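You operate a simulated robot arm through the tools that you are given. There is no shell and no other tool. Be economical: measure what you need, move in short steps, check, and stop when the job is done.

Carry out the task below with a simulated two-armed robot. There is one attempt and no reset: what you move stays moved.

JOB
Clamp the short clear sleeve, slide the brown rolled cover into it and stand the pair on the bench.
Fine: open the strap clamp fully before you lift. Set down upright: short clear sleeve.

The check looks at the end state, three seconds after you hand in, the way a careful person would. Anything else that was tipped, shoved, dropped, spilled or broken makes it a failure. A push-on lid holds only when it is set on centred and level and pressed home; a screw cap is set on level and turned clockwise until tight.

ROBOT AND FRAMES
Two 7-joint arms with two-finger parallel grippers on one trunk, on a base that drives. Base frame: it is fixed to the floor where the robot stands at the start and does not move with it; the origin is under the middle of the robot, x ahead of it, y to its left, z up; the surface under the hand at the start is at about z = 0.8. Lengths are in m, angles in degrees, forces in N, time in s.
The left shoulder is at the start at [0.02, 0.113, 1.247], the right one opposite. With the tool pointing down near the work surface each hand reaches from about 0.1 to 0.58 m from the robot's upright axis, wherever it stands, measured 20 degrees to its own side. Places, roughly: short clear sleeve (8x7x11 cm) [0.5, 0.1, 0.9]; strap clamp knob [0.5, 0, 0.9]; top of the upholstery bench [0.5, -0.6, 0.8]. Payload 1.57 kg a hand.
The tool frame of a hand sits at the grasp point between the pads (the TCP): z along the fingers, y along the line on which they close. The tips reach 0.03 m beyond it. The gripper opens to 0.08 m. The fingers are 0.017 m wide and 0.012 m thick; the gripper's body (0.04 by 0.082 m) begins 0.08 m behind the TCP.
Orientation is that of the tool frame in the base frame, as a unit quaternion [x, y, z, w]. With the fingers straight down and closing along the base's y, the tool's x points along the base's -x, its y along +y and its z along -z.

CONTROLS
- The arms move only by the tool drive_tool. It takes "left_moves", "right_moves" or both (then of equal length, played together; a hand with none holds still); each is one flat list of numbers, 7 for each row, row after row: the shift along the base's x, y, z in m, then the turn, a rotation vector about the base's x, y, z in rad, then the finger opening in m, from 0 to 0.08. In form: [dx, dy, dz, wx, wy, wz, fingers, dx, dy, dz, wx, wy, wz, fingers, ...]. A call has 1 to 8 rows; each row shifts and turns the commanded pose from where the row before left it. A row lasts 0.2 s, in which the tool goes at most 0.05 m and 8.6 degrees; a call with a longer step from one row to the next is refused whole, and so is a gripper value outside its range. Where a pose cannot be reached the arm comes as near as it can. A force on the tool above 40 N (or 10 N above the force at the start of the call, whichever is more), or a blocked arm, ends the call early, and 0.2 s more pass. Each finger travels about 0.045 m/s and halts on what it meets, pressing with about 28 N; the grip force reading is that of the motor and also rises with nothing between the fingers. The clock runs only during rows and for 0.2 s after the last one: add rows that do not move to give the fingers time. The reply holds the time, the measured pose of the TCP, the force on the tool along the base axes, the opening and the grip force, in the units named above and with some noise, with the torque about the TCP (base axes, N m) and any sound that the robot's microphone picked up.
- Cameras (640 x 400 px; columns grow to the right, rows downward): "scene" is now at [0.091, -0.034, 1.3644]; the picture's right is [-0.37, -0.93, 0.00], its down [-0.58, 0.23, -0.78] and it looks along [0.72, -0.29, -0.63] (base axes); focal length 252 px, centre (320, 200). "left" rides on the left gripper at [0.072, 0.006, -0.122] in its tool frame; the picture's right is [-0.09, 1.00, 0.00], its down [-0.84, -0.08, -0.54] and it looks along [-0.54, -0.05, 0.84] (tool axes); focal length 238 px, centre (320, 200). "right" rides on the right gripper at [0.072, -0.007, -0.122] in its tool frame; the picture's right is [0.09, 1.00, 0.00], its down [-0.84, 0.08, -0.54] and it looks along [-0.54, 0.05, 0.84] (tool axes); focal length 238 px, centre (320, 200). There is no depth. A picture from a camera that has moved, and an enlarged one, comes with that camera's place and axes in the base frame and with its lens.
- grab_frame(camera): a new picture of that camera. The clock stands still meanwhile.
- slide_trunk(by): slides the trunk up (or, below 0, down) by that many m; the arms and the scene camera ride with it, the base frame stays. It gives what a move gives, with no picture.
- base_move(legs): drives the robot by 1 to 6 legs, each [ahead, left, turn to the left] in m, m and degrees, along the robot's own axes; the way and the turn of a leg run together, so that a leg with both is an arc; at most 1.5 m and 180 degrees a leg. The arms and the cameras ride along, it lands a little off, and it stops where it bumps. It gives what a move gives.
- turn_head(pan, tilt): turns the head with the scene camera to pan (to the left, within 80 degrees either way) and tilt (down, from -29 to 69), counted from straight ahead of the robot. It gives what a move gives.
- zoom(camera, box): a new picture of the part [left, top, right, bottom] of that camera's present view, enlarged. The clock stands still meanwhile.
- job_done(): hands the job in; it is judged then, once.

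Go step by step. Nothing tells you exact positions but the pictures and the camera data: compare them with the known pose of the tool, close in by small moves and look again before you grip or let go. The budget is 120 turns and 108 pictures, counting those below and the enlarged ones. Unless the task says otherwise, let go and move clear before handing in, and close with one line.

The tools are called after "Call:" by a JSON object that holds its "method" and its "body". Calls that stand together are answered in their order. drive_tool: Moves the arms, as the interface text tells. Its arguments: {"type":"object","properties":{"left_moves":{"type":"array"},"right_moves":{"type":"array"}},"required":[]} The other tools are called the same way: slide_trunk (by) slides the trunk up or down; base_move (legs) drives the base; turn_head (pan, tilt) turns the head that bears the scene camera; grab_frame (camera) takes a picture; zoom (camera, box) takes an enlarged picture of a part of a camera's view; job_done () hands the job in.

At the start:

```text
time: 0.0
left_tcp_pos: [0.4624, 0.0207, 1.1406]
left_tool_rot: [0.001, 1.0, -0.001, 0.001]
left_ft_force: [0.0, 0.6, -0.2]
left_moment: [0.0, 0.01, -0.01]
left_finger_gap: 0.0798
left_grip_force: 0.0
right_tcp_pos: [0.4089, -0.3648, 1.2098]
right_tool_rot: [0.0, 1.0, 0.0, 0.001]
right_ft_force: [-0.3, -0.9, 0.0]
right_moment: [-0.02, -0.01, -0.03]
right_finger_gap: 0.0799
right_grip_force: 0.1
trunk travel left (down, up): [-0.3, 0.27]
robot x, y, heading: [-0.0024, -0.0002, -0.1]
head pan, tilt: [-21.8, 39.1]
```

scene: 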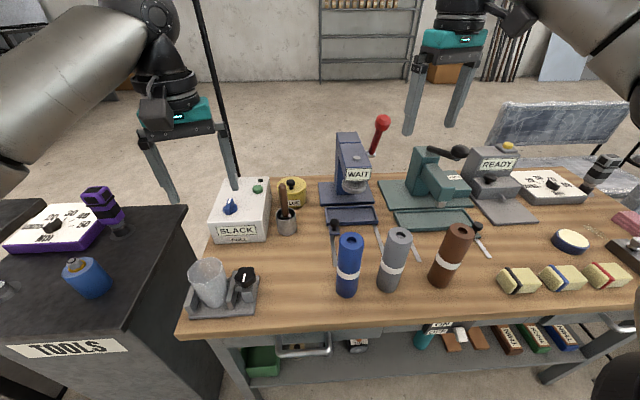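
right: 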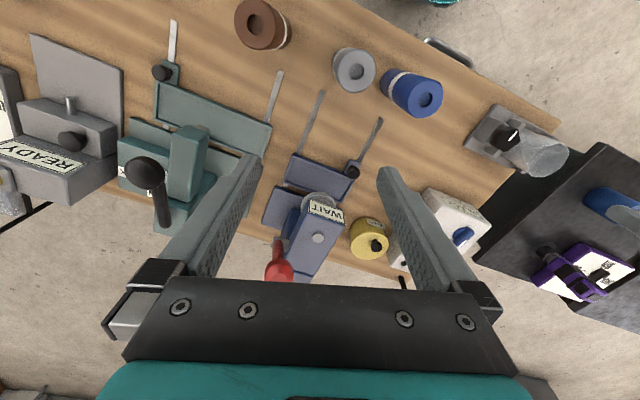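
left: 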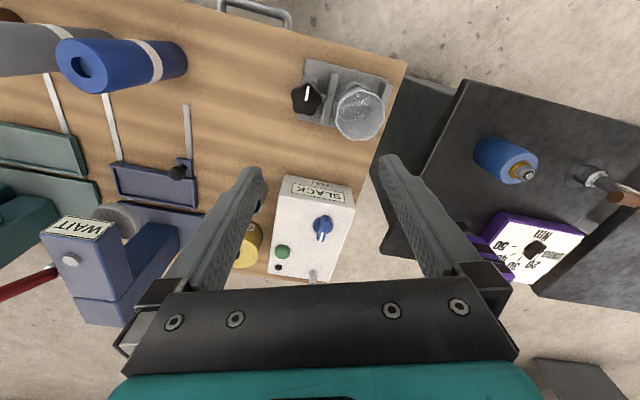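

I see a clear sleeve sitting in a clamp with a black knob at the near left of the bench, and the brown roll standing to the right. I'll look closer at the clamp and the roll first.

Call:
{"method": "zoom", "body": {"camera": "scene", "box": [170, 230, 290, 330]}}

Call:
{"method": "zoom", "body": {"camera": "scene", "box": [320, 210, 500, 320]}}

Call:
{"method": "zoom", "body": {"camera": "left", "box": [270, 40, 420, 160]}}

```text
4.00 times, centred on (230, 280) of scene
camera zoom: at [0.091, -0.034, 1.3644], right [-0.37, -0.93, 0.0], down [-0.58, 0.23, -0.78], along [0.72, -0.29, -0.63], focal length 1006 px, centre (680, -120)
```

zoom: 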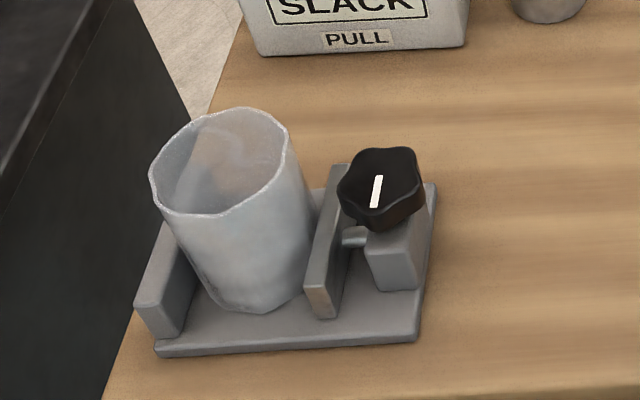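

```text
3.56 times, centred on (410, 265) of scene
camera zoom: at [0.091, -0.034, 1.3644], right [-0.37, -0.93, 0.0], down [-0.58, 0.23, -0.78], along [0.72, -0.29, -0.63], focal length 894 px, centre (0, -31)
```

zoom: 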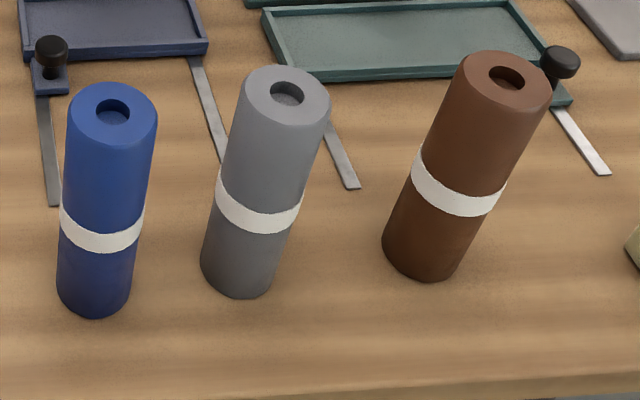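

```text
3.33 times, centred on (345, 100) of left
camera zoom: at [0.3893, 0.0272, 1.2617], right [0.09, 1.0, 0.0], down [0.84, -0.08, 0.54], along [0.54, -0.05, -0.84], focal length 794 px, centre (237, 533)
```

zoom: 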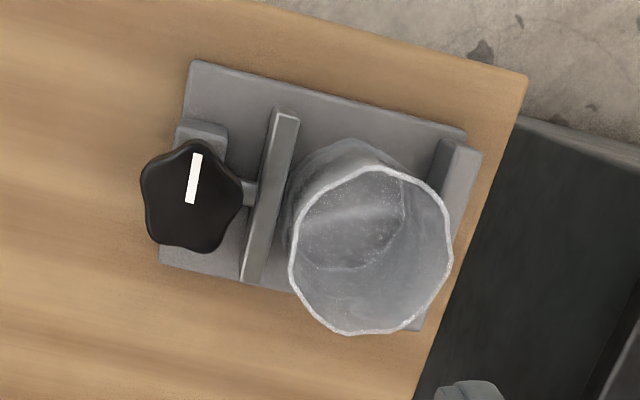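

The knob is at about [0.447, 0, 0.89], the sleeve rim centre at about [0.473, 0.073, 0.92], and the brown roll at about [0.335, -0.47]. I'll check the labels and the brown roll from the other views.

Call:
{"method": "zoom", "body": {"camera": "left", "box": [230, 160, 390, 290]}}

Call:
{"method": "zoom", "body": {"camera": "right", "box": [210, 0, 450, 120]}}

Call:
{"method": "zoom", "body": {"camera": "scene", "box": [200, 110, 400, 240]}}

```text
3.08 times, centred on (310, 225) of left
camera zoom: at [0.3893, 0.0272, 1.2617], right [0.09, 1.0, 0.0], down [0.84, -0.08, 0.54], along [0.54, -0.05, -0.84], focal length 733 px, centre (351, 123)
```

zoom: 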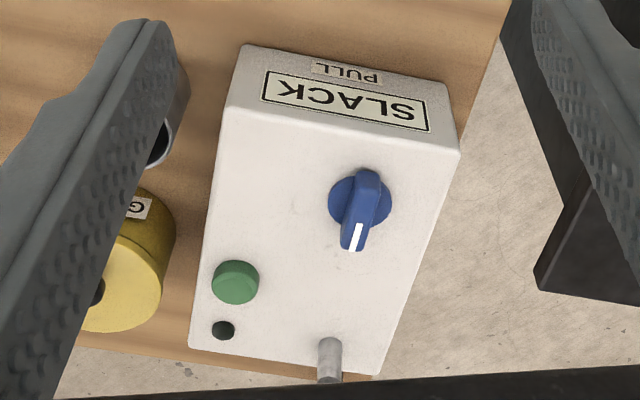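

```text
2.67 times, centred on (330, 60) of right
camera zoom: at [0.3372, -0.3706, 1.3321], right [-0.09, 1.0, 0.0], down [0.84, 0.08, 0.54], along [0.54, 0.05, -0.84], focal length 636 px, centre (293, 573)
```

zoom: 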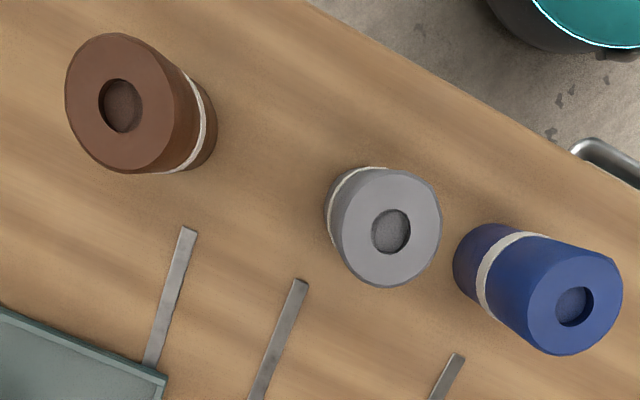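

```text
3.08 times, centred on (300, 175) of scene
camera zoom: at [0.091, -0.034, 1.3644], right [-0.37, -0.93, 0.0], down [-0.58, 0.23, -0.78], along [0.72, -0.29, -0.63], focal length 774 px, centre (382, 277)
```

zoom: 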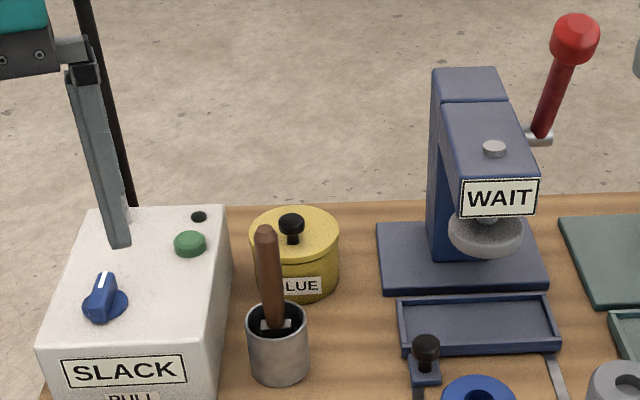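

The bench is turned about 20° relative to me, so the sleeve lies about 8 cm from the knob along [0.34, 0.94]. I'll bring the left hand above the knob, turned so its fingers straddle the knob clear of the sleeve.

Call:
{"method": "drive_tool", "body": {"left_moves": [-0.002, -0.0025, -0.012, 0, 0, 0.15, 0.08, -0.002, -0.0025, -0.012, 0, 0, 0.15, 0.08, -0.002, -0.0025, -0.012, 0, 0, 0.15, 0.08, -0.002, -0.0025, -0.012, 0, 0, 0.15, 0.08, -0.002, -0.0025, -0.012, 0, 0, 0.15, 0.08, -0.002, -0.0025, -0.012, 0, 0, 0.15, 0.08, -0.002, -0.0025, -0.012, 0, 0, 0.15, 0.08, -0.002, -0.0025, -0.012, 0, 0, 0.15, 0.08]}}

Call:
{"method": "turn_head", "body": {"pan": 0, "tilt": 50}}

Call:
{"method": "grab_frame", "body": {"camera": "left"}}

Call:
{"method": "grab_frame", "body": {"camera": "scene"}}

```text
time: 1.8
left_tcp_pos: [0.4454, -0.0001, 1.0433]
left_tool_rot: [-0.566, 0.825, 0.0, 0.0]
left_ft_force: [-1.4, -0.3, 0.2]
left_moment: [0.02, 0.01, 0.0]
left_finger_gap: 0.0801
left_grip_force: 0.0
right_tcp_pos: [0.4105, -0.3649, 1.2093]
right_tool_rot: [-0.001, 1.0, 0.0, 0.0]
right_ft_force: [-0.5, -0.1, 0.9]
right_moment: [-0.01, -0.01, 0.0]
right_finger_gap: 0.0799
right_grip_force: 0.0
trunk travel left (down, up): [-0.3, 0.27]
robot x, y, heading: [0.0024, 0.0022, -0.2]
head pan, tilt: [-21.8, 39.1]
```

```text
time: 2.6
left_tcp_pos: [0.4461, 0.0008, 1.0431]
left_tool_rot: [-0.565, 0.825, 0.0, 0.0]
left_ft_force: [-0.1, -0.1, 0.3]
left_moment: [0.01, 0.0, 0.03]
left_finger_gap: 0.0799
left_grip_force: 0.0
right_tcp_pos: [0.4091, -0.3647, 1.2106]
right_tool_rot: [-0.001, 1.0, 0.0, -0.001]
right_ft_force: [-0.3, -0.3, -0.6]
right_moment: [0.03, 0.01, 0.02]
right_finger_gap: 0.0802
right_grip_force: 0.0
trunk travel left (down, up): [-0.3, 0.27]
robot x, y, heading: [-0.0011, 0.0019, 0.0]
head pan, tilt: [0.0, 50.0]
```

```text
98 pictures are left
camera left: at [0.4128, -0.064, 1.166], right [-0.89, 0.45, 0.0], down [0.38, 0.75, 0.54], along [0.24, 0.48, -0.84], focal length 238 px, centre (320, 200)
```

left: 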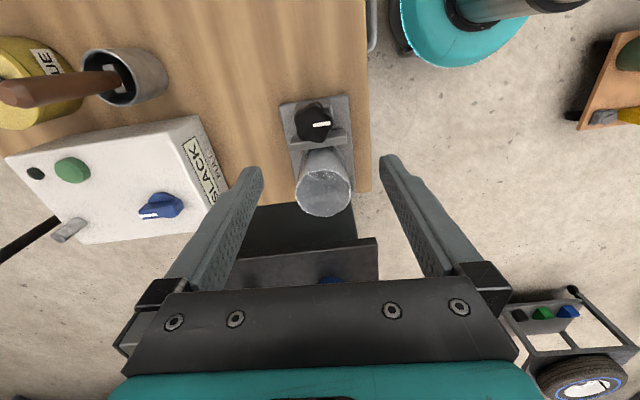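

```text
97 pictures are left
camera scene: at [0.0885, -0.0023, 1.3489], right [0.0, -1.0, 0.0], down [-0.77, 0.0, -0.64], along [0.64, 0.0, -0.77], focal length 252 px, centre (320, 200)
```

scene: 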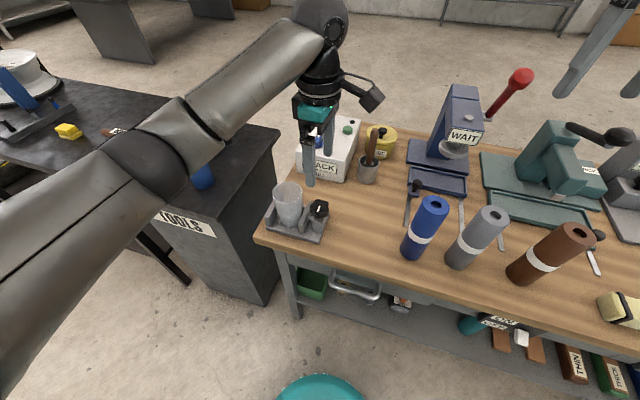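

The knob is confirmed at about [0.447, 0]. I'll zoom on the clamp from both views to see the knob's axis and its jaw.

Call:
{"method": "zoom", "body": {"camera": "scene", "box": [255, 170, 345, 250]}}

Call:
{"method": "zoom", "body": {"camera": "left", "box": [260, 80, 380, 230]}}

```text
5.00 times, centred on (300, 210) of scene
camera zoom: at [0.0885, -0.0023, 1.3489], right [0.0, -1.0, 0.0], down [-0.77, 0.0, -0.64], along [0.64, 0.0, -0.77], focal length 1258 px, centre (420, 150)
```

zoom: 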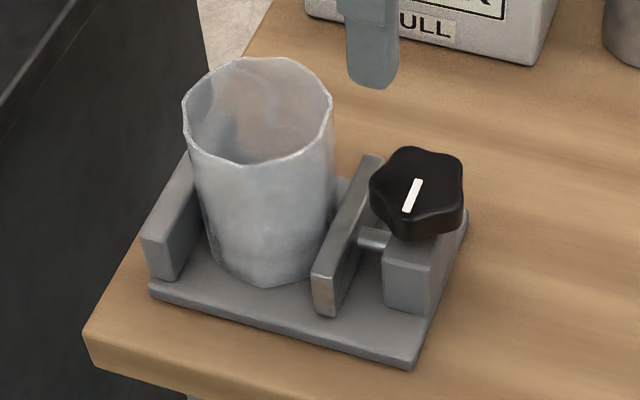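

```text
2.67 times, centred on (320, 155) of left
camera zoom: at [0.4128, -0.064, 1.166], right [-0.89, 0.45, 0.0], down [0.38, 0.75, 0.54], along [0.24, 0.48, -0.84], focal length 636 px, centre (320, 320)
```

zoom: 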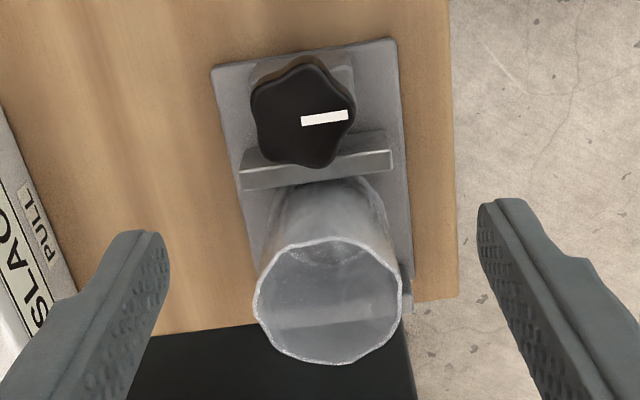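

The knob turns about a vertical axis. Its centre is at about [0.453, -0.001], its top at z≈0.88, and the jaw top is at z≈0.85. I'll pre-turn counter-clockwise and come down to just above it.

Call:
{"method": "drive_tool", "body": {"left_moves": [0.002, -0.0005, -0.022, 0, 0, 0.14, 0.06, 0.002, -0.0005, -0.022, 0, 0, 0.14, 0.06, 0.002, -0.0005, -0.022, 0, 0, 0.14, 0.06, 0.001, -0.0005, -0.022, 0, 0, 0.14, 0.06, 0, 0, -0.022, 0, 0, 0, 0.06, 0, 0, 0, 0, 0, 0, 0.06]}}

Call:
{"method": "grab_frame", "body": {"camera": "left"}}

Call:
{"method": "zoom", "body": {"camera": "scene", "box": [255, 150, 365, 250]}}

```text
time: 4.0
left_tcp_pos: [0.4513, -0.0001, 0.9355]
left_tool_rot: [0.771, -0.637, 0.0, 0.0]
left_ft_force: [-0.8, -0.8, 0.9]
left_moment: [-0.02, 0.0, -0.03]
left_finger_gap: 0.0596
left_grip_force: 0.1
right_tcp_pos: [0.4108, -0.3638, 1.2105]
right_tool_rot: [0.0, 1.0, 0.0, 0.0]
right_ft_force: [0.0, -0.1, 0.0]
right_moment: [0.01, 0.0, 0.02]
right_finger_gap: 0.0798
right_grip_force: 0.1
trunk travel left (down, up): [-0.3, 0.27]
robot x, y, heading: [0.0011, 0.0025, -0.2]
head pan, tilt: [0.0, 50.0]
```

```text
94 pictures are left
camera left: at [0.4576, -0.0716, 1.0569], right [-1.0, -0.1, 0.0], down [-0.08, 0.84, 0.54], along [-0.05, 0.54, -0.84], focal length 238 px, centre (320, 200)
```

left: 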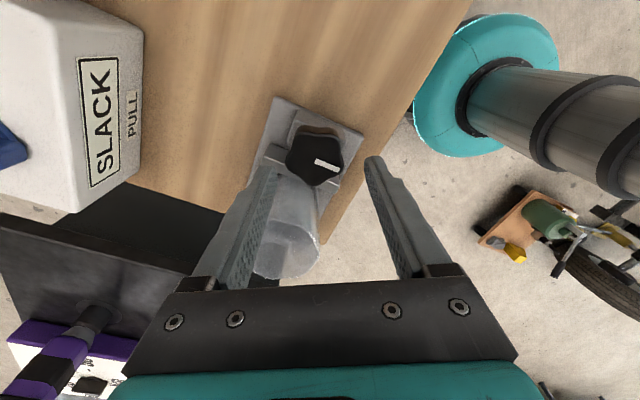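

```text
4.00 times, centred on (310, 200) of scene
camera zoom: at [0.0885, -0.0022, 1.3489], right [0.0, -1.0, 0.0], down [-0.77, 0.0, -0.64], along [0.64, 0.0, -0.77], focal length 1006 px, centre (360, 200)
```

zoom: 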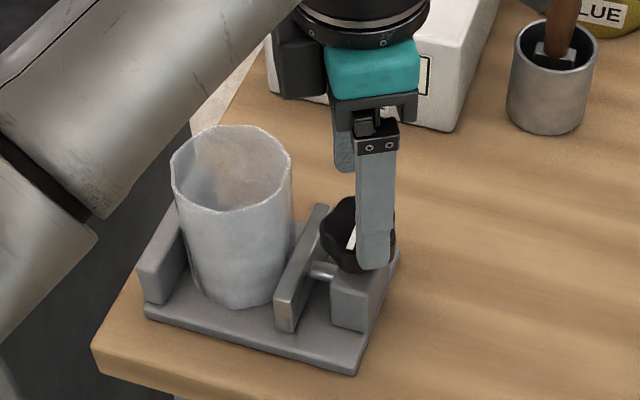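

The fingers line up over the knob, so I'll go down and grip it.

Call:
{"method": "drive_tool", "body": {"left_moves": [0.0015, 0.001, -0.015, 0, 0, 0, 0.06, 0, 0, -0.015, 0, 0, 0, 0.06, 0, 0, -0.016, 0, 0, 0, 0.06, 0, 0, 0, 0, 0, 0, 0.03, 0, 0, 0, 0, 0, 0, 0.03, 0, 0, 0, 0, 0, 0, 0.03]}}

Call:
{"method": "zoom", "body": {"camera": "scene", "box": [255, 150, 365, 250]}}

```text
time: 5.5
left_tcp_pos: [0.4545, 0.0012, 0.8865]
left_tool_rot: [0.771, -0.637, 0.001, 0.0]
left_ft_force: [9.3, 1.0, -2.8]
left_moment: [-0.25, -0.44, -0.05]
left_finger_gap: 0.0434
left_grip_force: 31.2
right_tcp_pos: [0.41, -0.3641, 1.2094]
right_tool_rot: [0.0, 1.0, 0.0, -0.001]
right_ft_force: [0.1, 0.0, 0.0]
right_moment: [0.0, -0.02, 0.01]
right_finger_gap: 0.0796
right_grip_force: 0.0
trunk travel left (down, up): [-0.3, 0.27]
robot x, y, heading: [-0.0048, 0.0045, -0.1]
head pan, tilt: [0.0, 50.0]
```

```text
4.00 times, centred on (310, 200) of scene
camera zoom: at [0.0898, -0.0021, 1.3487], right [0.0, -1.0, 0.0], down [-0.77, 0.0, -0.64], along [0.64, 0.0, -0.77], focal length 1006 px, centre (360, 200)
```

zoom: 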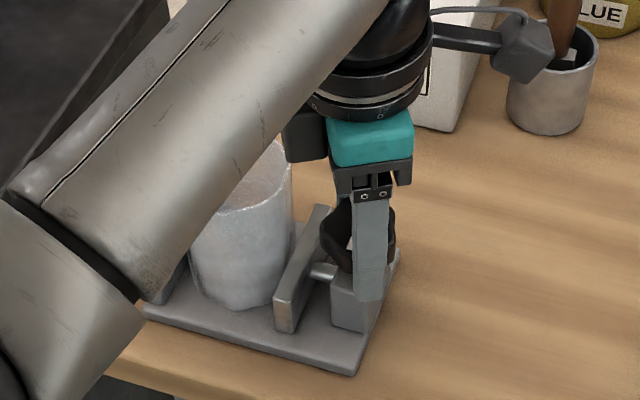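

The knob is gripped (gap 43 mm). I'll turn it clockwise in small steps and watch the reading.

Call:
{"method": "drive_tool", "body": {"left_moves": [0.001, 0, 0, 0, 0, 0, 0.03, 0, 0, 0, 0, 0, -0.14, 0.03, 0, 0, 0, 0, 0, -0.14, 0.03, 0, 0, 0, 0, 0, -0.14, 0.03]}}

Call:
{"method": "zoom", "body": {"camera": "scene", "box": [255, 150, 365, 250]}}

```text
time: 6.5
left_tcp_pos: [0.4553, 0.0001, 0.888]
left_tool_rot: [-0.621, 0.784, 0.001, -0.001]
left_ft_force: [2.4, 4.1, -0.4]
left_moment: [0.16, -0.34, 0.01]
left_finger_gap: 0.043
left_grip_force: 44.7
right_tcp_pos: [0.4104, -0.3647, 1.2106]
right_tool_rot: [0.0, 1.0, 0.0, 0.001]
right_ft_force: [0.5, 0.5, -0.2]
right_moment: [-0.01, -0.02, 0.05]
right_finger_gap: 0.0801
right_grip_force: 0.1
trunk travel left (down, up): [-0.3, 0.27]
robot x, y, heading: [0.0018, -0.0014, -0.0]
head pan, tilt: [0.0, 50.0]
```

```text
4.00 times, centred on (310, 200) of scene
camera zoom: at [0.0887, -0.0018, 1.3489], right [0.0, -1.0, 0.0], down [-0.77, 0.0, -0.64], along [0.64, 0.0, -0.77], focal length 1006 px, centre (360, 200)
```

zoom: 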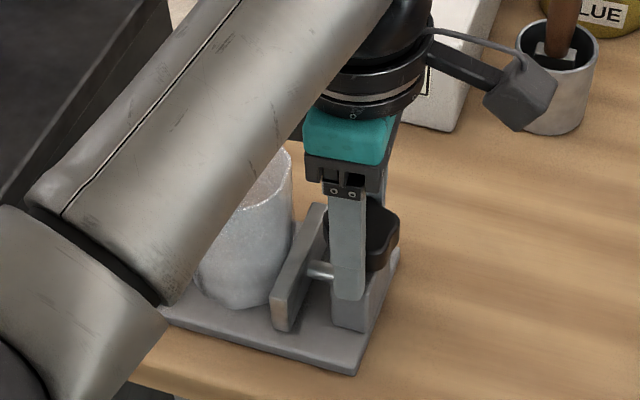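

Turning it clockwise edged the jaw toward the sleeve, so I'll continue.

Call:
{"method": "drive_tool", "body": {"left_moves": [0, 0, 0, 0, 0, -0.14, 0.03, 0, 0, 0, 0, 0, -0.14, 0.03, 0, 0, 0, 0, 0, -0.14, 0.03, 0, 0, 0, 0, 0, -0.14, 0.03, 0, 0, 0, 0, 0, -0.14, 0.03]}}

Call:
{"method": "zoom", "body": {"camera": "scene", "box": [255, 150, 365, 250]}}

```text
time: 7.7
left_tcp_pos: [0.4553, 0.0006, 0.8867]
left_tool_rot: [-0.314, 0.95, 0.002, 0.0]
left_ft_force: [-2.0, 7.0, -0.2]
left_moment: [0.78, -0.26, 0.25]
left_finger_gap: 0.043
left_grip_force: 45.2
right_tcp_pos: [0.409, -0.3632, 1.2099]
right_tool_rot: [0.0, 1.0, 0.0, 0.001]
right_ft_force: [-0.2, -0.1, -0.6]
right_moment: [-0.01, 0.01, 0.01]
right_finger_gap: 0.0803
right_grip_force: 0.1
trunk travel left (down, up): [-0.3, 0.27]
robot x, y, heading: [0.001, 0.0022, -0.1]
head pan, tilt: [0.0, 50.0]
```

```text
4.00 times, centred on (310, 200) of scene
camera zoom: at [0.0883, -0.0014, 1.3489], right [0.0, -1.0, 0.0], down [-0.77, 0.0, -0.64], along [0.64, 0.0, -0.77], focal length 1006 px, centre (360, 200)
```

zoom: 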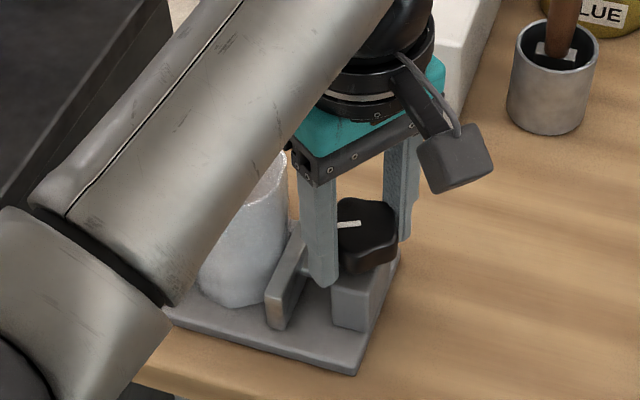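

Some resistance is starting. I'll let go of the knob, rewind the hand and look at the jaw.

Call:
{"method": "drive_tool", "body": {"left_moves": [0, 0, 0, 0, 0, 0, 0.06, 0, 0, 0, 0, 0, 0, 0.06, 0, 0, 0.03, 0, 0, 0, 0.06, 0, 0, 0, 0, 0, 0.14, 0.06, 0, 0, 0, 0, 0, 0.14, 0.06, 0, 0, 0, 0, 0, 0.14, 0.06, 0, 0, 0, 0, 0, 0.14, 0.06]}}

Call:
{"method": "drive_tool", "body": {"left_moves": [0, 0, 0, 0, 0, 0.14, 0.06, 0, 0, 0, 0, 0, 0.14, 0.06, 0, 0, 0, 0, 0, 0.14, 0.06, 0, 0, 0, 0, 0, 0.14, 0.06]}}

Call:
{"method": "zoom", "body": {"camera": "left", "box": [230, 80, 390, 300]}}

Call:
{"method": "zoom", "body": {"camera": "scene", "box": [255, 150, 365, 250]}}

```text
time: 9.2
left_tcp_pos: [0.4551, -0.0012, 0.9177]
left_tool_rot: [-0.566, 0.825, 0.0, 0.0]
left_ft_force: [-0.1, 0.6, 0.6]
left_moment: [-0.03, 0.0, -0.01]
left_finger_gap: 0.0602
left_grip_force: 0.1
right_tcp_pos: [0.4099, -0.3644, 1.2103]
right_tool_rot: [0.0, 1.0, 0.0, -0.001]
right_ft_force: [0.1, -0.1, 0.1]
right_moment: [-0.01, -0.02, -0.02]
right_finger_gap: 0.0798
right_grip_force: 0.0
trunk travel left (down, up): [-0.3, 0.27]
robot x, y, heading: [-0.0008, -0.0003, -0.1]
head pan, tilt: [0.0, 50.0]
```

```text
time: 10.2
left_tcp_pos: [0.466, 0.0343, 0.9103]
left_tool_rot: [0.756, -0.654, -0.011, -0.023]
left_ft_force: [0.5, -22.7, 5.5]
left_moment: [-0.62, -0.07, -0.63]
left_finger_gap: 0.0577
left_grip_force: 0.0
right_tcp_pos: [0.4081, -0.366, 1.2087]
right_tool_rot: [0.001, 1.0, 0.001, 0.0]
right_ft_force: [-0.2, 0.7, -0.4]
right_moment: [-0.05, 0.03, 0.0]
right_finger_gap: 0.0804
right_grip_force: 0.1
trunk travel left (down, up): [-0.3, 0.27]
robot x, y, heading: [0.0035, 0.0011, -0.2]
head pan, tilt: [0.0, 50.0]
stopped in row 4 (left hand): the force on the tool passed its limit at 49 N (the readings are from after the stop); the commanded pose is now the measured one
```

```text
1.82 times, centred on (310, 190) of left
camera zoom: at [0.4676, -0.0424, 1.0277], right [-1.0, -0.05, -0.02], down [-0.05, 0.81, 0.58], along [-0.02, 0.58, -0.81], focal length 433 px, centre (338, 218)
```

zoom: 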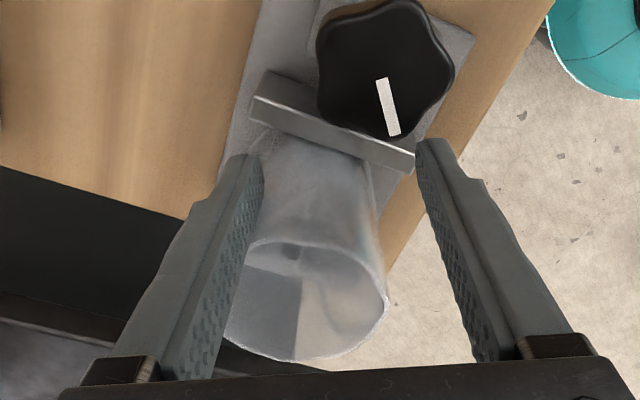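

```text
4.00 times, centred on (310, 200) of scene
camera zoom: at [0.0885, -0.0039, 1.3489], right [0.0, -1.0, 0.0], down [-0.77, 0.0, -0.64], along [0.64, 0.0, -0.77], focal length 1006 px, centre (360, 200)
```

zoom: 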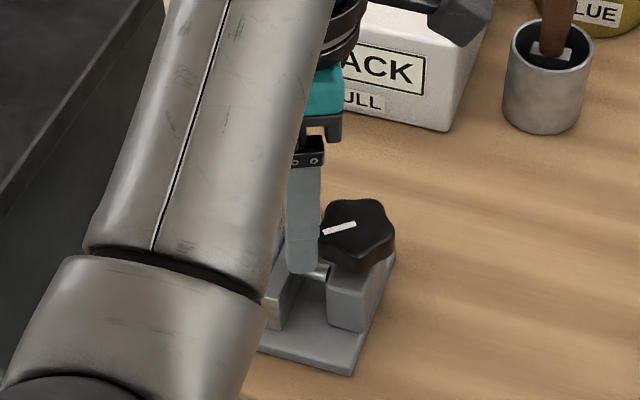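

The arm swerved near its limit and leaned on the sleeve. I'll back off gently the way it came and check the sleeve.

Call:
{"method": "drive_tool", "body": {"left_moves": [-0.003, -0.012, 0.002, 0, 0, -0.05, 0.06, -0.004, -0.012, 0.005, 0, 0, -0.05, 0.06, -0.004, -0.011, 0.02, 0, 0, -0.1, 0.06, 0, 0, 0.04, 0, 0, -0.1, 0.06, 0, 0, 0.04, 0, 0, -0.1, 0.06]}}

Call:
{"method": "grab_frame", "body": {"camera": "left"}}

Call:
{"method": "zoom", "body": {"camera": "scene", "box": [225, 130, 365, 250]}}

```text
time: 11.4
left_tcp_pos: [0.4967, 0.0061, 0.9841]
left_tool_rot: [-0.622, 0.782, 0.015, 0.034]
left_ft_force: [-0.2, -1.4, 0.4]
left_moment: [-0.01, 0.0, -0.05]
left_finger_gap: 0.0598
left_grip_force: 0.1
left hand out of reach, approached as far as the arm can: row 4, 5
right_tcp_pos: [0.4082, -0.3672, 1.2103]
right_tool_rot: [0.001, 1.0, 0.0, 0.0]
right_ft_force: [-0.9, 0.0, -0.8]
right_moment: [0.03, -0.02, -0.02]
right_finger_gap: 0.0801
right_grip_force: 0.1
trunk travel left (down, up): [-0.3, 0.27]
robot x, y, heading: [-0.0008, -0.0007, -0.2]
head pan, tilt: [0.0, 50.0]
```

```text
87 pictures are left
camera left: at [0.4693, -0.0697, 1.1007], right [-0.95, 0.31, -0.01], down [0.24, 0.76, 0.6], along [0.2, 0.57, -0.8], focal length 238 px, centre (320, 200)
```

left: 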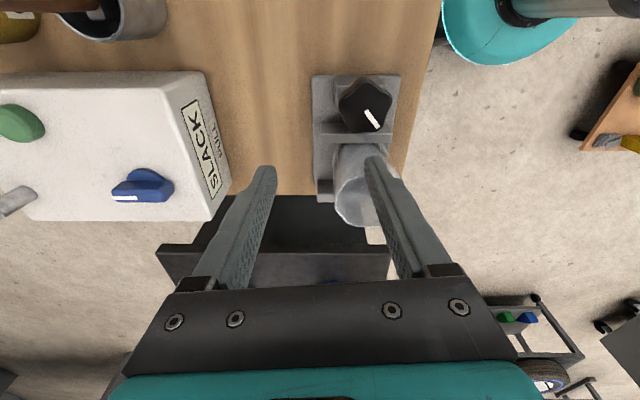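

```text
3.33 times, centred on (295, 190) of scene
camera zoom: at [0.0881, -0.0038, 1.3489], right [0.0, -1.0, 0.0], down [-0.77, 0.0, -0.64], along [0.64, 0.0, -0.77], focal length 838 px, centre (403, 233)
```

zoom: 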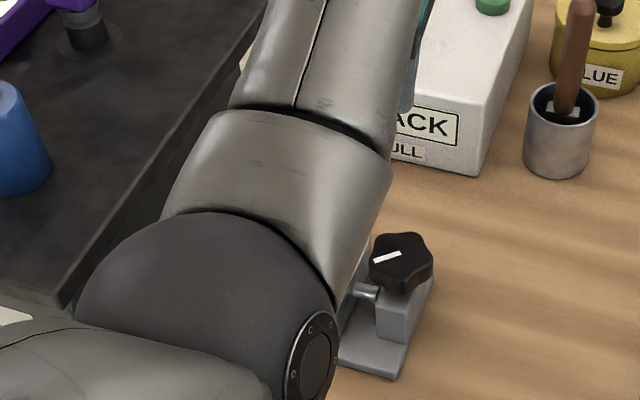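

The arm is near a joint limit with its elbow low, so I'll raise the hand and unwind the turn to get back to a comfortable posture.

Call:
{"method": "drive_tool", "body": {"left_moves": [0, 0, 0.02, 0, 0, -0.14, 0.06, 0, 0, 0.02, 0, 0, -0.14, 0.06, 0, 0, 0.02, 0, 0, -0.14, 0.06, 0, 0, 0.02, 0, 0, -0.14, 0.06, 0, 0, 0.02, 0, 0, -0.14, 0.06, 0, 0, 0.02, 0, 0, -0.14, 0.06]}}

Call:
{"method": "grab_frame", "body": {"camera": "left"}}

Call:
{"method": "grab_frame", "body": {"camera": "scene"}}

```text
time: 12.8
left_tcp_pos: [0.5312, -0.0223, 1.0879]
left_tool_rot: [-0.237, 0.971, -0.001, 0.025]
left_ft_force: [0.1, -0.4, -0.2]
left_moment: [0.04, -0.02, 0.01]
left_finger_gap: 0.0599
left_grip_force: 0.0
left hand out of reach, approached as far as the arm can: row 1, 2, 3, 4, 5, 6
right_tcp_pos: [0.4092, -0.3642, 1.2099]
right_tool_rot: [0.001, 1.0, 0.0, 0.0]
right_ft_force: [0.1, -0.6, 0.4]
right_moment: [-0.04, -0.01, 0.02]
right_finger_gap: 0.0798
right_grip_force: 0.1
trunk travel left (down, up): [-0.3, 0.27]
robot x, y, heading: [-0.0017, -0.0047, -0.2]
head pan, tilt: [0.0, 50.0]
```

```text
85 pictures are left
camera left: at [0.457, -0.0485, 1.2062], right [-0.38, 0.93, -0.01], down [0.75, 0.31, 0.58], along [0.54, 0.21, -0.81], focal length 238 px, centre (320, 200)
```

left: 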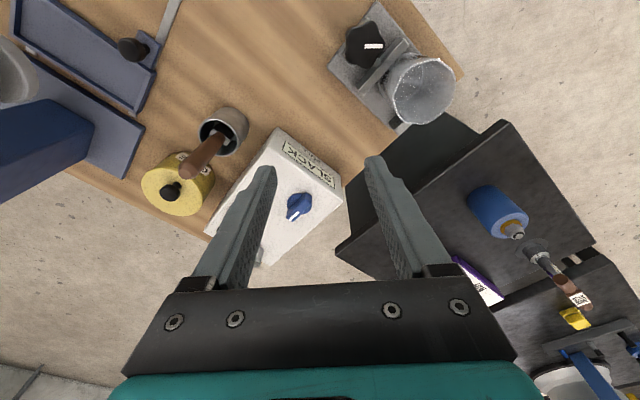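

```text
84 pictures are left
camera scene: at [0.0885, -0.0026, 1.3489], right [0.0, -1.0, 0.0], down [-0.77, 0.0, -0.64], along [0.64, 0.0, -0.77], focal length 252 px, centre (320, 200)
```

scene: 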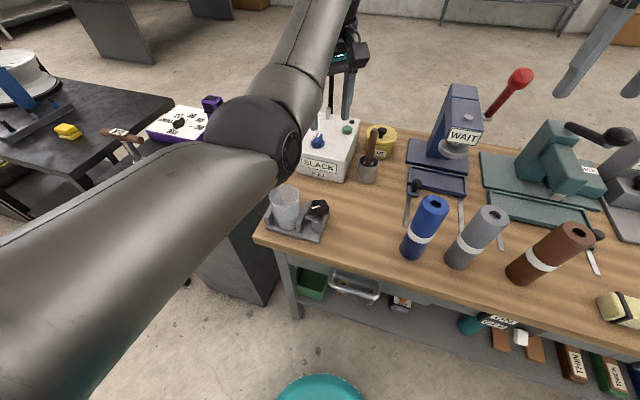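

The sleeve and clamp look intact. I'll keep bringing the left hand back to its starting pose to recover a good posture.

Call:
{"method": "drive_tool", "body": {"left_moves": [-0.01, 0.005, 0.01, 0, 0, -0.1, 0.06, -0.01, 0.005, 0.01, 0, 0, -0.1, 0.06, -0.01, 0.01, 0.01, 0, 0, -0.1, 0.06, -0.01, 0.01, 0.01, 0, 0, -0.1, 0.06, -0.01, 0.01, 0.01, 0, 0, -0.05, 0.06, 0, 0, 0, 0, 0, 0, 0.06]}}

Call:
{"method": "grab_frame", "body": {"camera": "scene"}}

```text
time: 14.2
left_tcp_pos: [0.5429, 0.0006, 1.1309]
left_tool_rot: [-0.017, 1.0, -0.007, 0.024]
left_ft_force: [0.3, -0.5, -0.1]
left_moment: [0.01, 0.02, 0.0]
left_finger_gap: 0.0602
left_grip_force: 0.0
left hand out of reach, approached as far as the arm can: row 1, 2, 3, 4, 5
right_tcp_pos: [0.4086, -0.3654, 1.2099]
right_tool_rot: [0.001, 1.0, 0.0, 0.0]
right_ft_force: [-0.1, 0.7, -0.3]
right_moment: [0.0, -0.02, 0.03]
right_finger_gap: 0.0798
right_grip_force: 0.0
trunk travel left (down, up): [-0.3, 0.27]
robot x, y, heading: [0.0008, -0.0021, 0.1]
head pan, tilt: [0.0, 50.0]
```

```text
83 pictures are left
camera scene: at [0.0886, -0.0027, 1.3488], right [0.0, -1.0, 0.0], down [-0.77, 0.0, -0.64], along [0.64, 0.0, -0.77], focal length 252 px, centre (320, 200)
```

scene: 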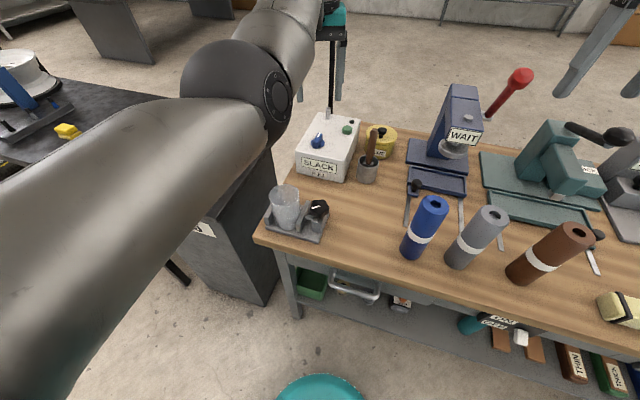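

Call:
{"method": "drive_tool", "body": {"left_moves": [-0.02, 0.01, 0.003, 0, 0, 0, 0.06, -0.02, 0.01, 0.003, 0, 0, 0, 0.06, -0.02, 0.01, 0.003, 0, 0, 0, 0.06, -0.02, 0, 0, 0, 0, 0, 0.06, 0, 0, 0, 0, 0, 0, 0.06]}}

Call:
{"method": "zoom", "body": {"camera": "scene", "box": [255, 150, 365, 250]}}

Call:
{"method": "grab_frame", "body": {"camera": "left"}}

```text
time: 15.4
left_tcp_pos: [0.5463, 0.0122, 1.1404]
left_tool_rot: [-0.016, 1.0, -0.006, 0.026]
left_ft_force: [0.3, 0.3, -0.3]
left_moment: [-0.05, -0.02, 0.02]
left_finger_gap: 0.0601
left_grip_force: 0.0
left hand out of reach, approached as far as the arm can: row 1, 2, 3, 4
right_tcp_pos: [0.4082, -0.3647, 1.2114]
right_tool_rot: [0.001, 1.0, 0.0, 0.001]
right_ft_force: [-0.2, 0.3, -1.2]
right_moment: [0.01, -0.01, 0.0]
right_finger_gap: 0.08
right_grip_force: 0.0
trunk travel left (down, up): [-0.3, 0.27]
robot x, y, heading: [0.0017, -0.0022, -0.2]
head pan, tilt: [0.0, 50.0]
```

```text
4.00 times, centred on (310, 200) of scene
camera zoom: at [0.0886, -0.0025, 1.3488], right [0.0, -1.0, 0.0], down [-0.77, 0.0, -0.64], along [0.64, 0.0, -0.77], focal length 1006 px, centre (360, 200)
```

zoom: 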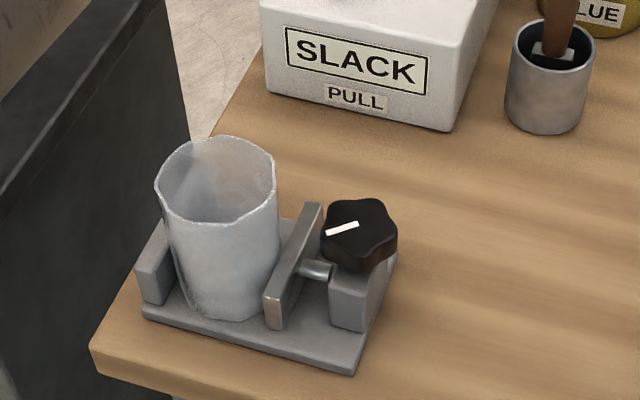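

```text
81 pictures are left
camera left: at [0.4669, 0.0186, 1.259], right [0.06, 1.0, -0.01], down [0.81, -0.04, 0.58], along [0.58, -0.04, -0.81], focal length 238 px, centre (320, 200)
```

left: 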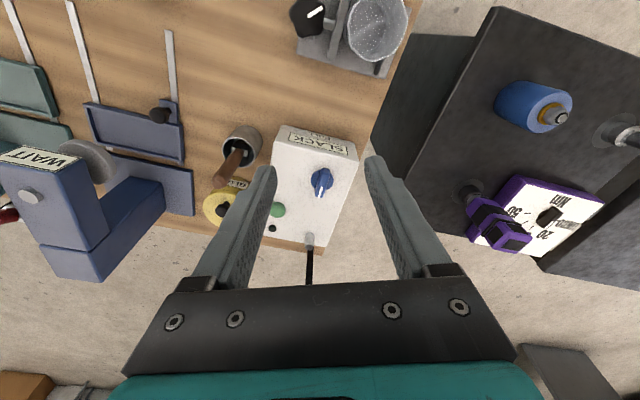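

The jaw has moved close to the sleeve, but the arm is stuck about 8 cm too far forward. I'll try up and to the left to free the joint.

Call:
{"method": "drive_tool", "body": {"left_moves": [0, 0.02, 0.02, 0, 0, 0, 0.06, 0, 0.02, 0.02, 0, 0, 0, 0.06, 0, 0.02, 0.02, 0, 0, 0, 0.06, -0.01, 0.02, 0.02, 0, 0, 0, 0.06, -0.01, 0.02, 0, 0, 0, 0, 0.06, -0.01, 0.02, 0, 0, 0, 0, 0.06, -0.01, 0.02, 0, 0, 0, 0, 0.06, 0, 0, 0, 0, 0, 0, 0.06]}}

Call:
{"method": "grab_frame", "body": {"camera": "scene"}}

```text
time: 17.2
left_tcp_pos: [0.5301, 0.1563, 1.2275]
left_tool_rot: [-0.017, 1.0, -0.007, 0.025]
left_ft_force: [0.0, -0.1, -1.4]
left_moment: [-0.04, -0.01, 0.0]
left_finger_gap: 0.0598
left_grip_force: 0.1
left hand out of reach, approached as far as the arm can: row 1, 4, 5, 6, 7
right_tcp_pos: [0.4093, -0.3659, 1.2084]
right_tool_rot: [0.001, 1.0, -0.001, 0.0]
right_ft_force: [-0.1, -0.3, -0.2]
right_moment: [0.0, -0.01, 0.01]
right_finger_gap: 0.0801
right_grip_force: 0.1
trunk travel left (down, up): [-0.3, 0.27]
robot x, y, heading: [-0.0006, 0.0018, -0.1]
head pan, tilt: [0.0, 50.0]
```

```text
80 pictures are left
camera scene: at [0.0885, -0.0028, 1.3489], right [0.0, -1.0, 0.0], down [-0.77, 0.0, -0.64], along [0.64, 0.0, -0.77], focal length 252 px, centre (320, 200)
```

scene: 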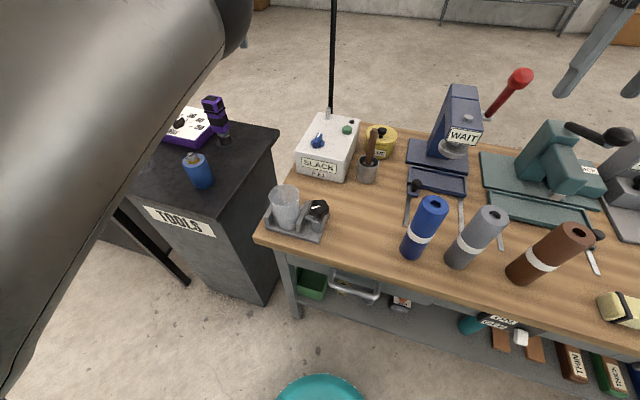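

Call:
{"method": "drive_tool", "body": {"left_moves": [-0.01, 0.0, 0.0, 0, 0, -0.14, 0.06, -0.01, 0.0, 0.0, 0, 0, -0.14, 0.06, -0.01, 0, 0.0, 0, 0, -0.14, 0.06, -0.01, 0, 0.0, 0, 0, -0.14, 0.06, -0.01, 0, 0, 0, 0, -0.14, 0.06, -0.01, 0, 0, 0, 0, -0.14, 0.06, -0.01, 0, 0, 0, 0, 0, 0.06, 0, 0, 0, 0, 0, 0, 0.06]}}

Call:
{"method": "grab_frame", "body": {"camera": "left"}}

```text
time: 19.0
left_tcp_pos: [0.5201, 0.169, 1.2298]
left_tool_rot: [0.393, 0.919, -0.017, 0.02]
left_ft_force: [-0.1, 0.4, -0.9]
left_moment: [0.01, 0.04, -0.01]
left_finger_gap: 0.0599
left_grip_force: 0.0
left hand out of reach, approached as far as the arm can: row 1, 2, 3, 4, 7
right_tcp_pos: [0.409, -0.3657, 1.2093]
right_tool_rot: [0.0, 1.0, 0.0, 0.001]
right_ft_force: [0.5, 0.0, 0.8]
right_moment: [0.04, 0.0, 0.01]
right_finger_gap: 0.0801
right_grip_force: 0.1
trunk travel left (down, up): [-0.3, 0.27]
robot x, y, heading: [-0.0002, -0.0022, -0.1]
head pan, tilt: [0.0, 50.0]
```

```text
79 pictures are left
camera left: at [0.4712, 0.2305, 1.3493], right [0.78, 0.62, -0.01], down [0.51, -0.63, 0.58], along [0.36, -0.46, -0.81], focal length 238 px, centre (320, 200)
```

left: 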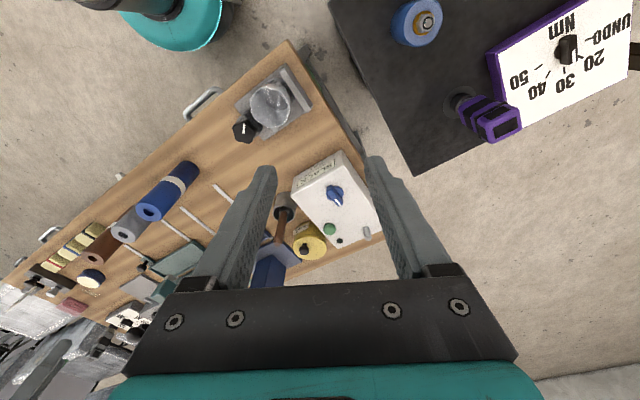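

Call:
{"method": "drive_tool", "body": {"left_moves": [-0.02, 0.03, 0.0, 0, 0, 0, 0.06, -0.02, 0.03, 0.0, 0, 0, 0, 0.06, -0.02, 0.03, 0.0, 0, 0, 0, 0.06, -0.02, 0.03, 0.0, 0, 0, 0, 0.06, -0.02, 0.03, 0, 0, 0, 0, 0.06, -0.02, 0.03, -0.02, 0, 0, 0, 0.06, -0.02, 0, -0.03, 0, 0, 0, 0.06, 0, 0, -0.03, 0, 0, 0, 0.06]}}

Call:
{"method": "grab_frame", "body": {"camera": "scene"}}

```text
time: 20.8
left_tcp_pos: [0.3954, 0.3583, 1.1518]
left_tool_rot: [0.393, 0.919, -0.016, 0.02]
left_ft_force: [-0.8, -0.5, -0.4]
left_moment: [-0.01, 0.01, -0.01]
left_finger_gap: 0.0602
left_grip_force: 0.0
left hand out of reach, approached as far as the arm can: row 1
right_tcp_pos: [0.4082, -0.3634, 1.2097]
right_tool_rot: [0.001, 1.0, 0.0, 0.0]
right_ft_force: [-0.7, -0.3, 0.7]
right_moment: [0.03, 0.02, -0.02]
right_finger_gap: 0.0801
right_grip_force: 0.0
trunk travel left (down, up): [-0.3, 0.27]
robot x, y, heading: [0.0006, -0.0005, 0.2]
head pan, tilt: [0.0, 50.0]
```

```text
78 pictures are left
camera scene: at [0.0889, -0.0022, 1.3488], right [0.0, -1.0, 0.0], down [-0.77, 0.0, -0.64], along [0.64, 0.0, -0.77], focal length 252 px, centre (320, 200)
```

scene: 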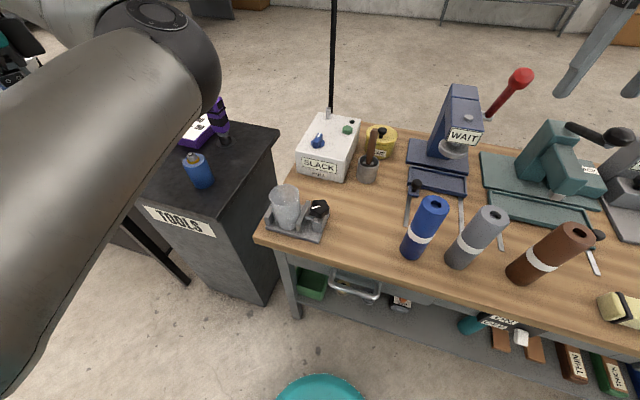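

The arm is free again. I'll correct the small tilt and return to near the starting pose.

Call:
{"method": "drive_tool", "body": {"left_moves": [-0.005, -0.03, 0, 0.0225, 0.0121, 0.1, 0.06, -0.005, -0.03, 0, 0.0225, 0.0121, 0.1, 0.06, 0, -0.04, 0, 0, 0, 0.1, 0.06, 0, -0.045, 0, 0, 0, 0.1, 0.06, 0.01, -0.045, 0, 0, 0, 0.1, 0.06, 0.02, -0.045, 0, 0, 0, 0.1, 0.06, 0.02, -0.045, 0, 0, 0, 0.1, 0.06, 0.015, -0.045, 0, 0, 0, 0.1, 0.06]}}

Call:
{"method": "grab_frame", "body": {"camera": "scene"}}

```text
time: 22.6
left_tcp_pos: [0.4024, 0.3069, 1.148]
left_tool_rot: [0.002, 1.0, 0.001, 0.001]
left_ft_force: [0.0, 0.2, -0.8]
left_moment: [0.0, -0.04, -0.03]
left_finger_gap: 0.0599
left_grip_force: 0.0
left hand out of reach, approached as far as the arm can: row 2, 3, 4, 5, 6, 7, 8
right_tcp_pos: [0.4085, -0.3647, 1.2097]
right_tool_rot: [0.001, 1.0, -0.001, 0.0]
right_ft_force: [0.8, 0.2, -0.2]
right_moment: [-0.01, -0.04, 0.02]
right_finger_gap: 0.08
right_grip_force: 0.1
trunk travel left (down, up): [-0.3, 0.27]
robot x, y, heading: [0.0005, 0.0026, -0.1]
head pan, tilt: [0.0, 50.0]
```

```text
77 pictures are left
camera scene: at [0.0884, -0.0025, 1.3489], right [0.0, -1.0, 0.0], down [-0.77, 0.0, -0.64], along [0.64, 0.0, -0.77], focal length 252 px, centre (320, 200)
```

scene: 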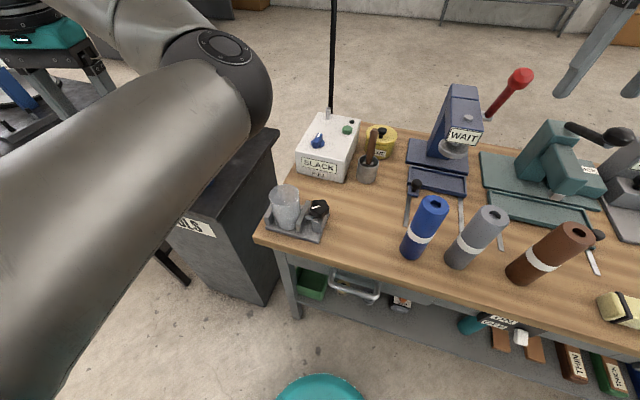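

The elbow is still on the wrong side. I'll wind the hand the other way out here in the clear to swing it back out.

Call:
{"method": "drive_tool", "body": {"left_moves": [0, 0.01, 0, 0, 0, -0.15, 0.06, 0, 0.01, 0, 0, 0, -0.15, 0.06, 0, 0.01, 0, 0, 0, -0.15, 0.06, 0, 0.01, 0, 0, 0, -0.15, 0.06, 0, 0.0, 0, 0, 0, -0.15, 0.06, 0, 0, 0, 0, 0, -0.15, 0.06, 0, 0, 0, 0, 0, -0.15, 0.06, 0, 0, 0, 0, 0, -0.15, 0.06]}}

Call:
{"method": "drive_tool", "body": {"left_moves": [0, 0.0, 0, 0, 0, -0.15, 0.06, 0, 0.0, 0, 0, 0, -0.15, 0.06, 0, 0, 0, 0, 0, -0.15, 0.06, 0, 0, 0, 0, 0, -0.15, 0.06, 0, 0.0, 0, 0, 0, -0.15, 0.06]}}

Call:
{"method": "grab_frame", "body": {"camera": "scene"}}

```text
time: 24.4
left_tcp_pos: [0.4012, 0.346, 1.1466]
left_tool_rot: [0.569, 0.823, 0.001, 0.002]
left_ft_force: [-0.5, -0.7, -0.1]
left_moment: [0.02, 0.02, -0.01]
left_finger_gap: 0.06
left_grip_force: 0.0
right_tcp_pos: [0.408, -0.3661, 1.2102]
right_tool_rot: [0.0, 1.0, 0.0, 0.0]
right_ft_force: [1.2, -0.4, 0.4]
right_moment: [-0.01, 0.02, -0.01]
right_finger_gap: 0.08
right_grip_force: 0.1
trunk travel left (down, up): [-0.3, 0.27]
robot x, y, heading: [0.0023, 0.0022, 0.1]
head pan, tilt: [0.0, 50.0]
```

```text
time: 25.6
left_tcp_pos: [0.4006, 0.3511, 1.1471]
left_tool_rot: [0.756, 0.655, -0.002, 0.007]
left_ft_force: [0.7, -0.8, 0.4]
left_moment: [-0.02, 0.0, -0.02]
left_finger_gap: 0.0601
left_grip_force: 0.0
left hand out of reach, approached as far as the arm can: row 4, 5
right_tcp_pos: [0.4087, -0.3644, 1.2091]
right_tool_rot: [0.0, 1.0, 0.0, 0.0]
right_ft_force: [-0.8, 0.1, -0.4]
right_moment: [0.03, 0.02, 0.06]
right_finger_gap: 0.0802
right_grip_force: 0.1
trunk travel left (down, up): [-0.3, 0.27]
robot x, y, heading: [-0.0019, -0.0006, 0.1]
head pan, tilt: [0.0, 50.0]
```

```text
76 pictures are left
camera scene: at [0.0892, -0.0027, 1.3488], right [0.0, -1.0, 0.0], down [-0.77, 0.0, -0.64], along [0.64, 0.0, -0.77], focal length 252 px, centre (320, 200)
```

scene: 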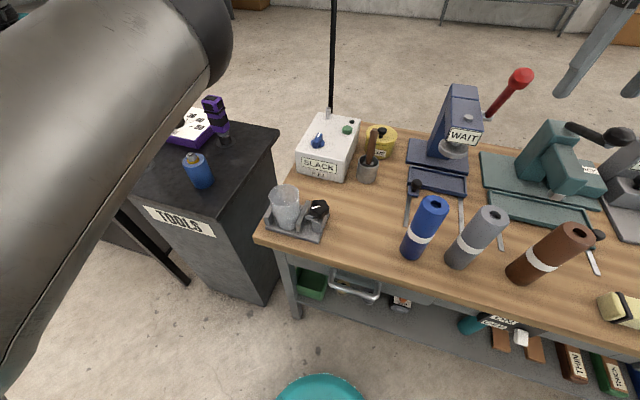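

Call:
{"method": "drive_tool", "body": {"left_moves": [0.0, -0.03, 0, 0, 0, 0, 0.06, 0.0, -0.03, 0, 0, 0, 0, 0.06, 0.0, -0.03, 0, 0, 0, 0, 0.06, 0.01, -0.03, 0, 0, 0, 0, 0.06, 0.01, -0.03, 0, 0, 0, 0, 0.06, 0.01, -0.03, 0, 0, 0, 0, 0.06, 0.01, -0.03, 0, 0, 0, 0, 0.06]}}

Call:
{"method": "grab_frame", "body": {"camera": "scene"}}

```text
time: 27.2
left_tcp_pos: [0.4586, 0.2729, 1.1502]
left_tool_rot: [0.754, 0.656, -0.001, 0.008]
left_ft_force: [-0.8, -0.5, 0.3]
left_moment: [0.01, -0.02, 0.01]
left_finger_gap: 0.0601
left_grip_force: 0.0
left hand out of reach, approached as far as the arm can: row 2, 3, 4, 5, 6, 7
right_tcp_pos: [0.4083, -0.3644, 1.21]
right_tool_rot: [0.001, 1.0, 0.001, 0.0]
right_ft_force: [-0.3, -0.6, -0.5]
right_moment: [0.0, 0.0, 0.01]
right_finger_gap: 0.0799
right_grip_force: 0.1
trunk travel left (down, up): [-0.3, 0.27]
robot x, y, heading: [-0.003, 0.0014, -0.2]
head pan, tilt: [0.0, 50.0]
```

```text
75 pictures are left
camera scene: at [0.0887, -0.0029, 1.3488], right [0.0, -1.0, 0.0], down [-0.77, 0.0, -0.64], along [0.64, 0.0, -0.77], focal length 252 px, centre (320, 200)
```

scene: 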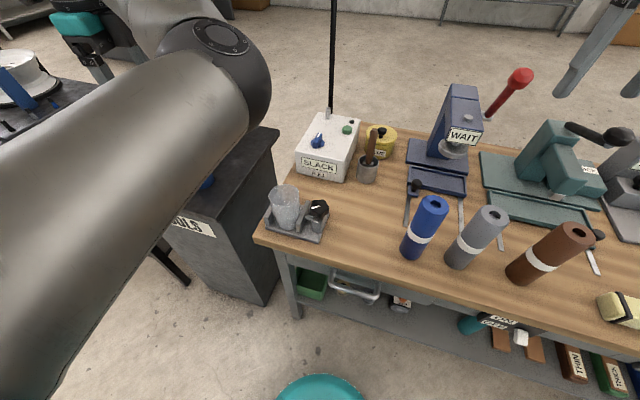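

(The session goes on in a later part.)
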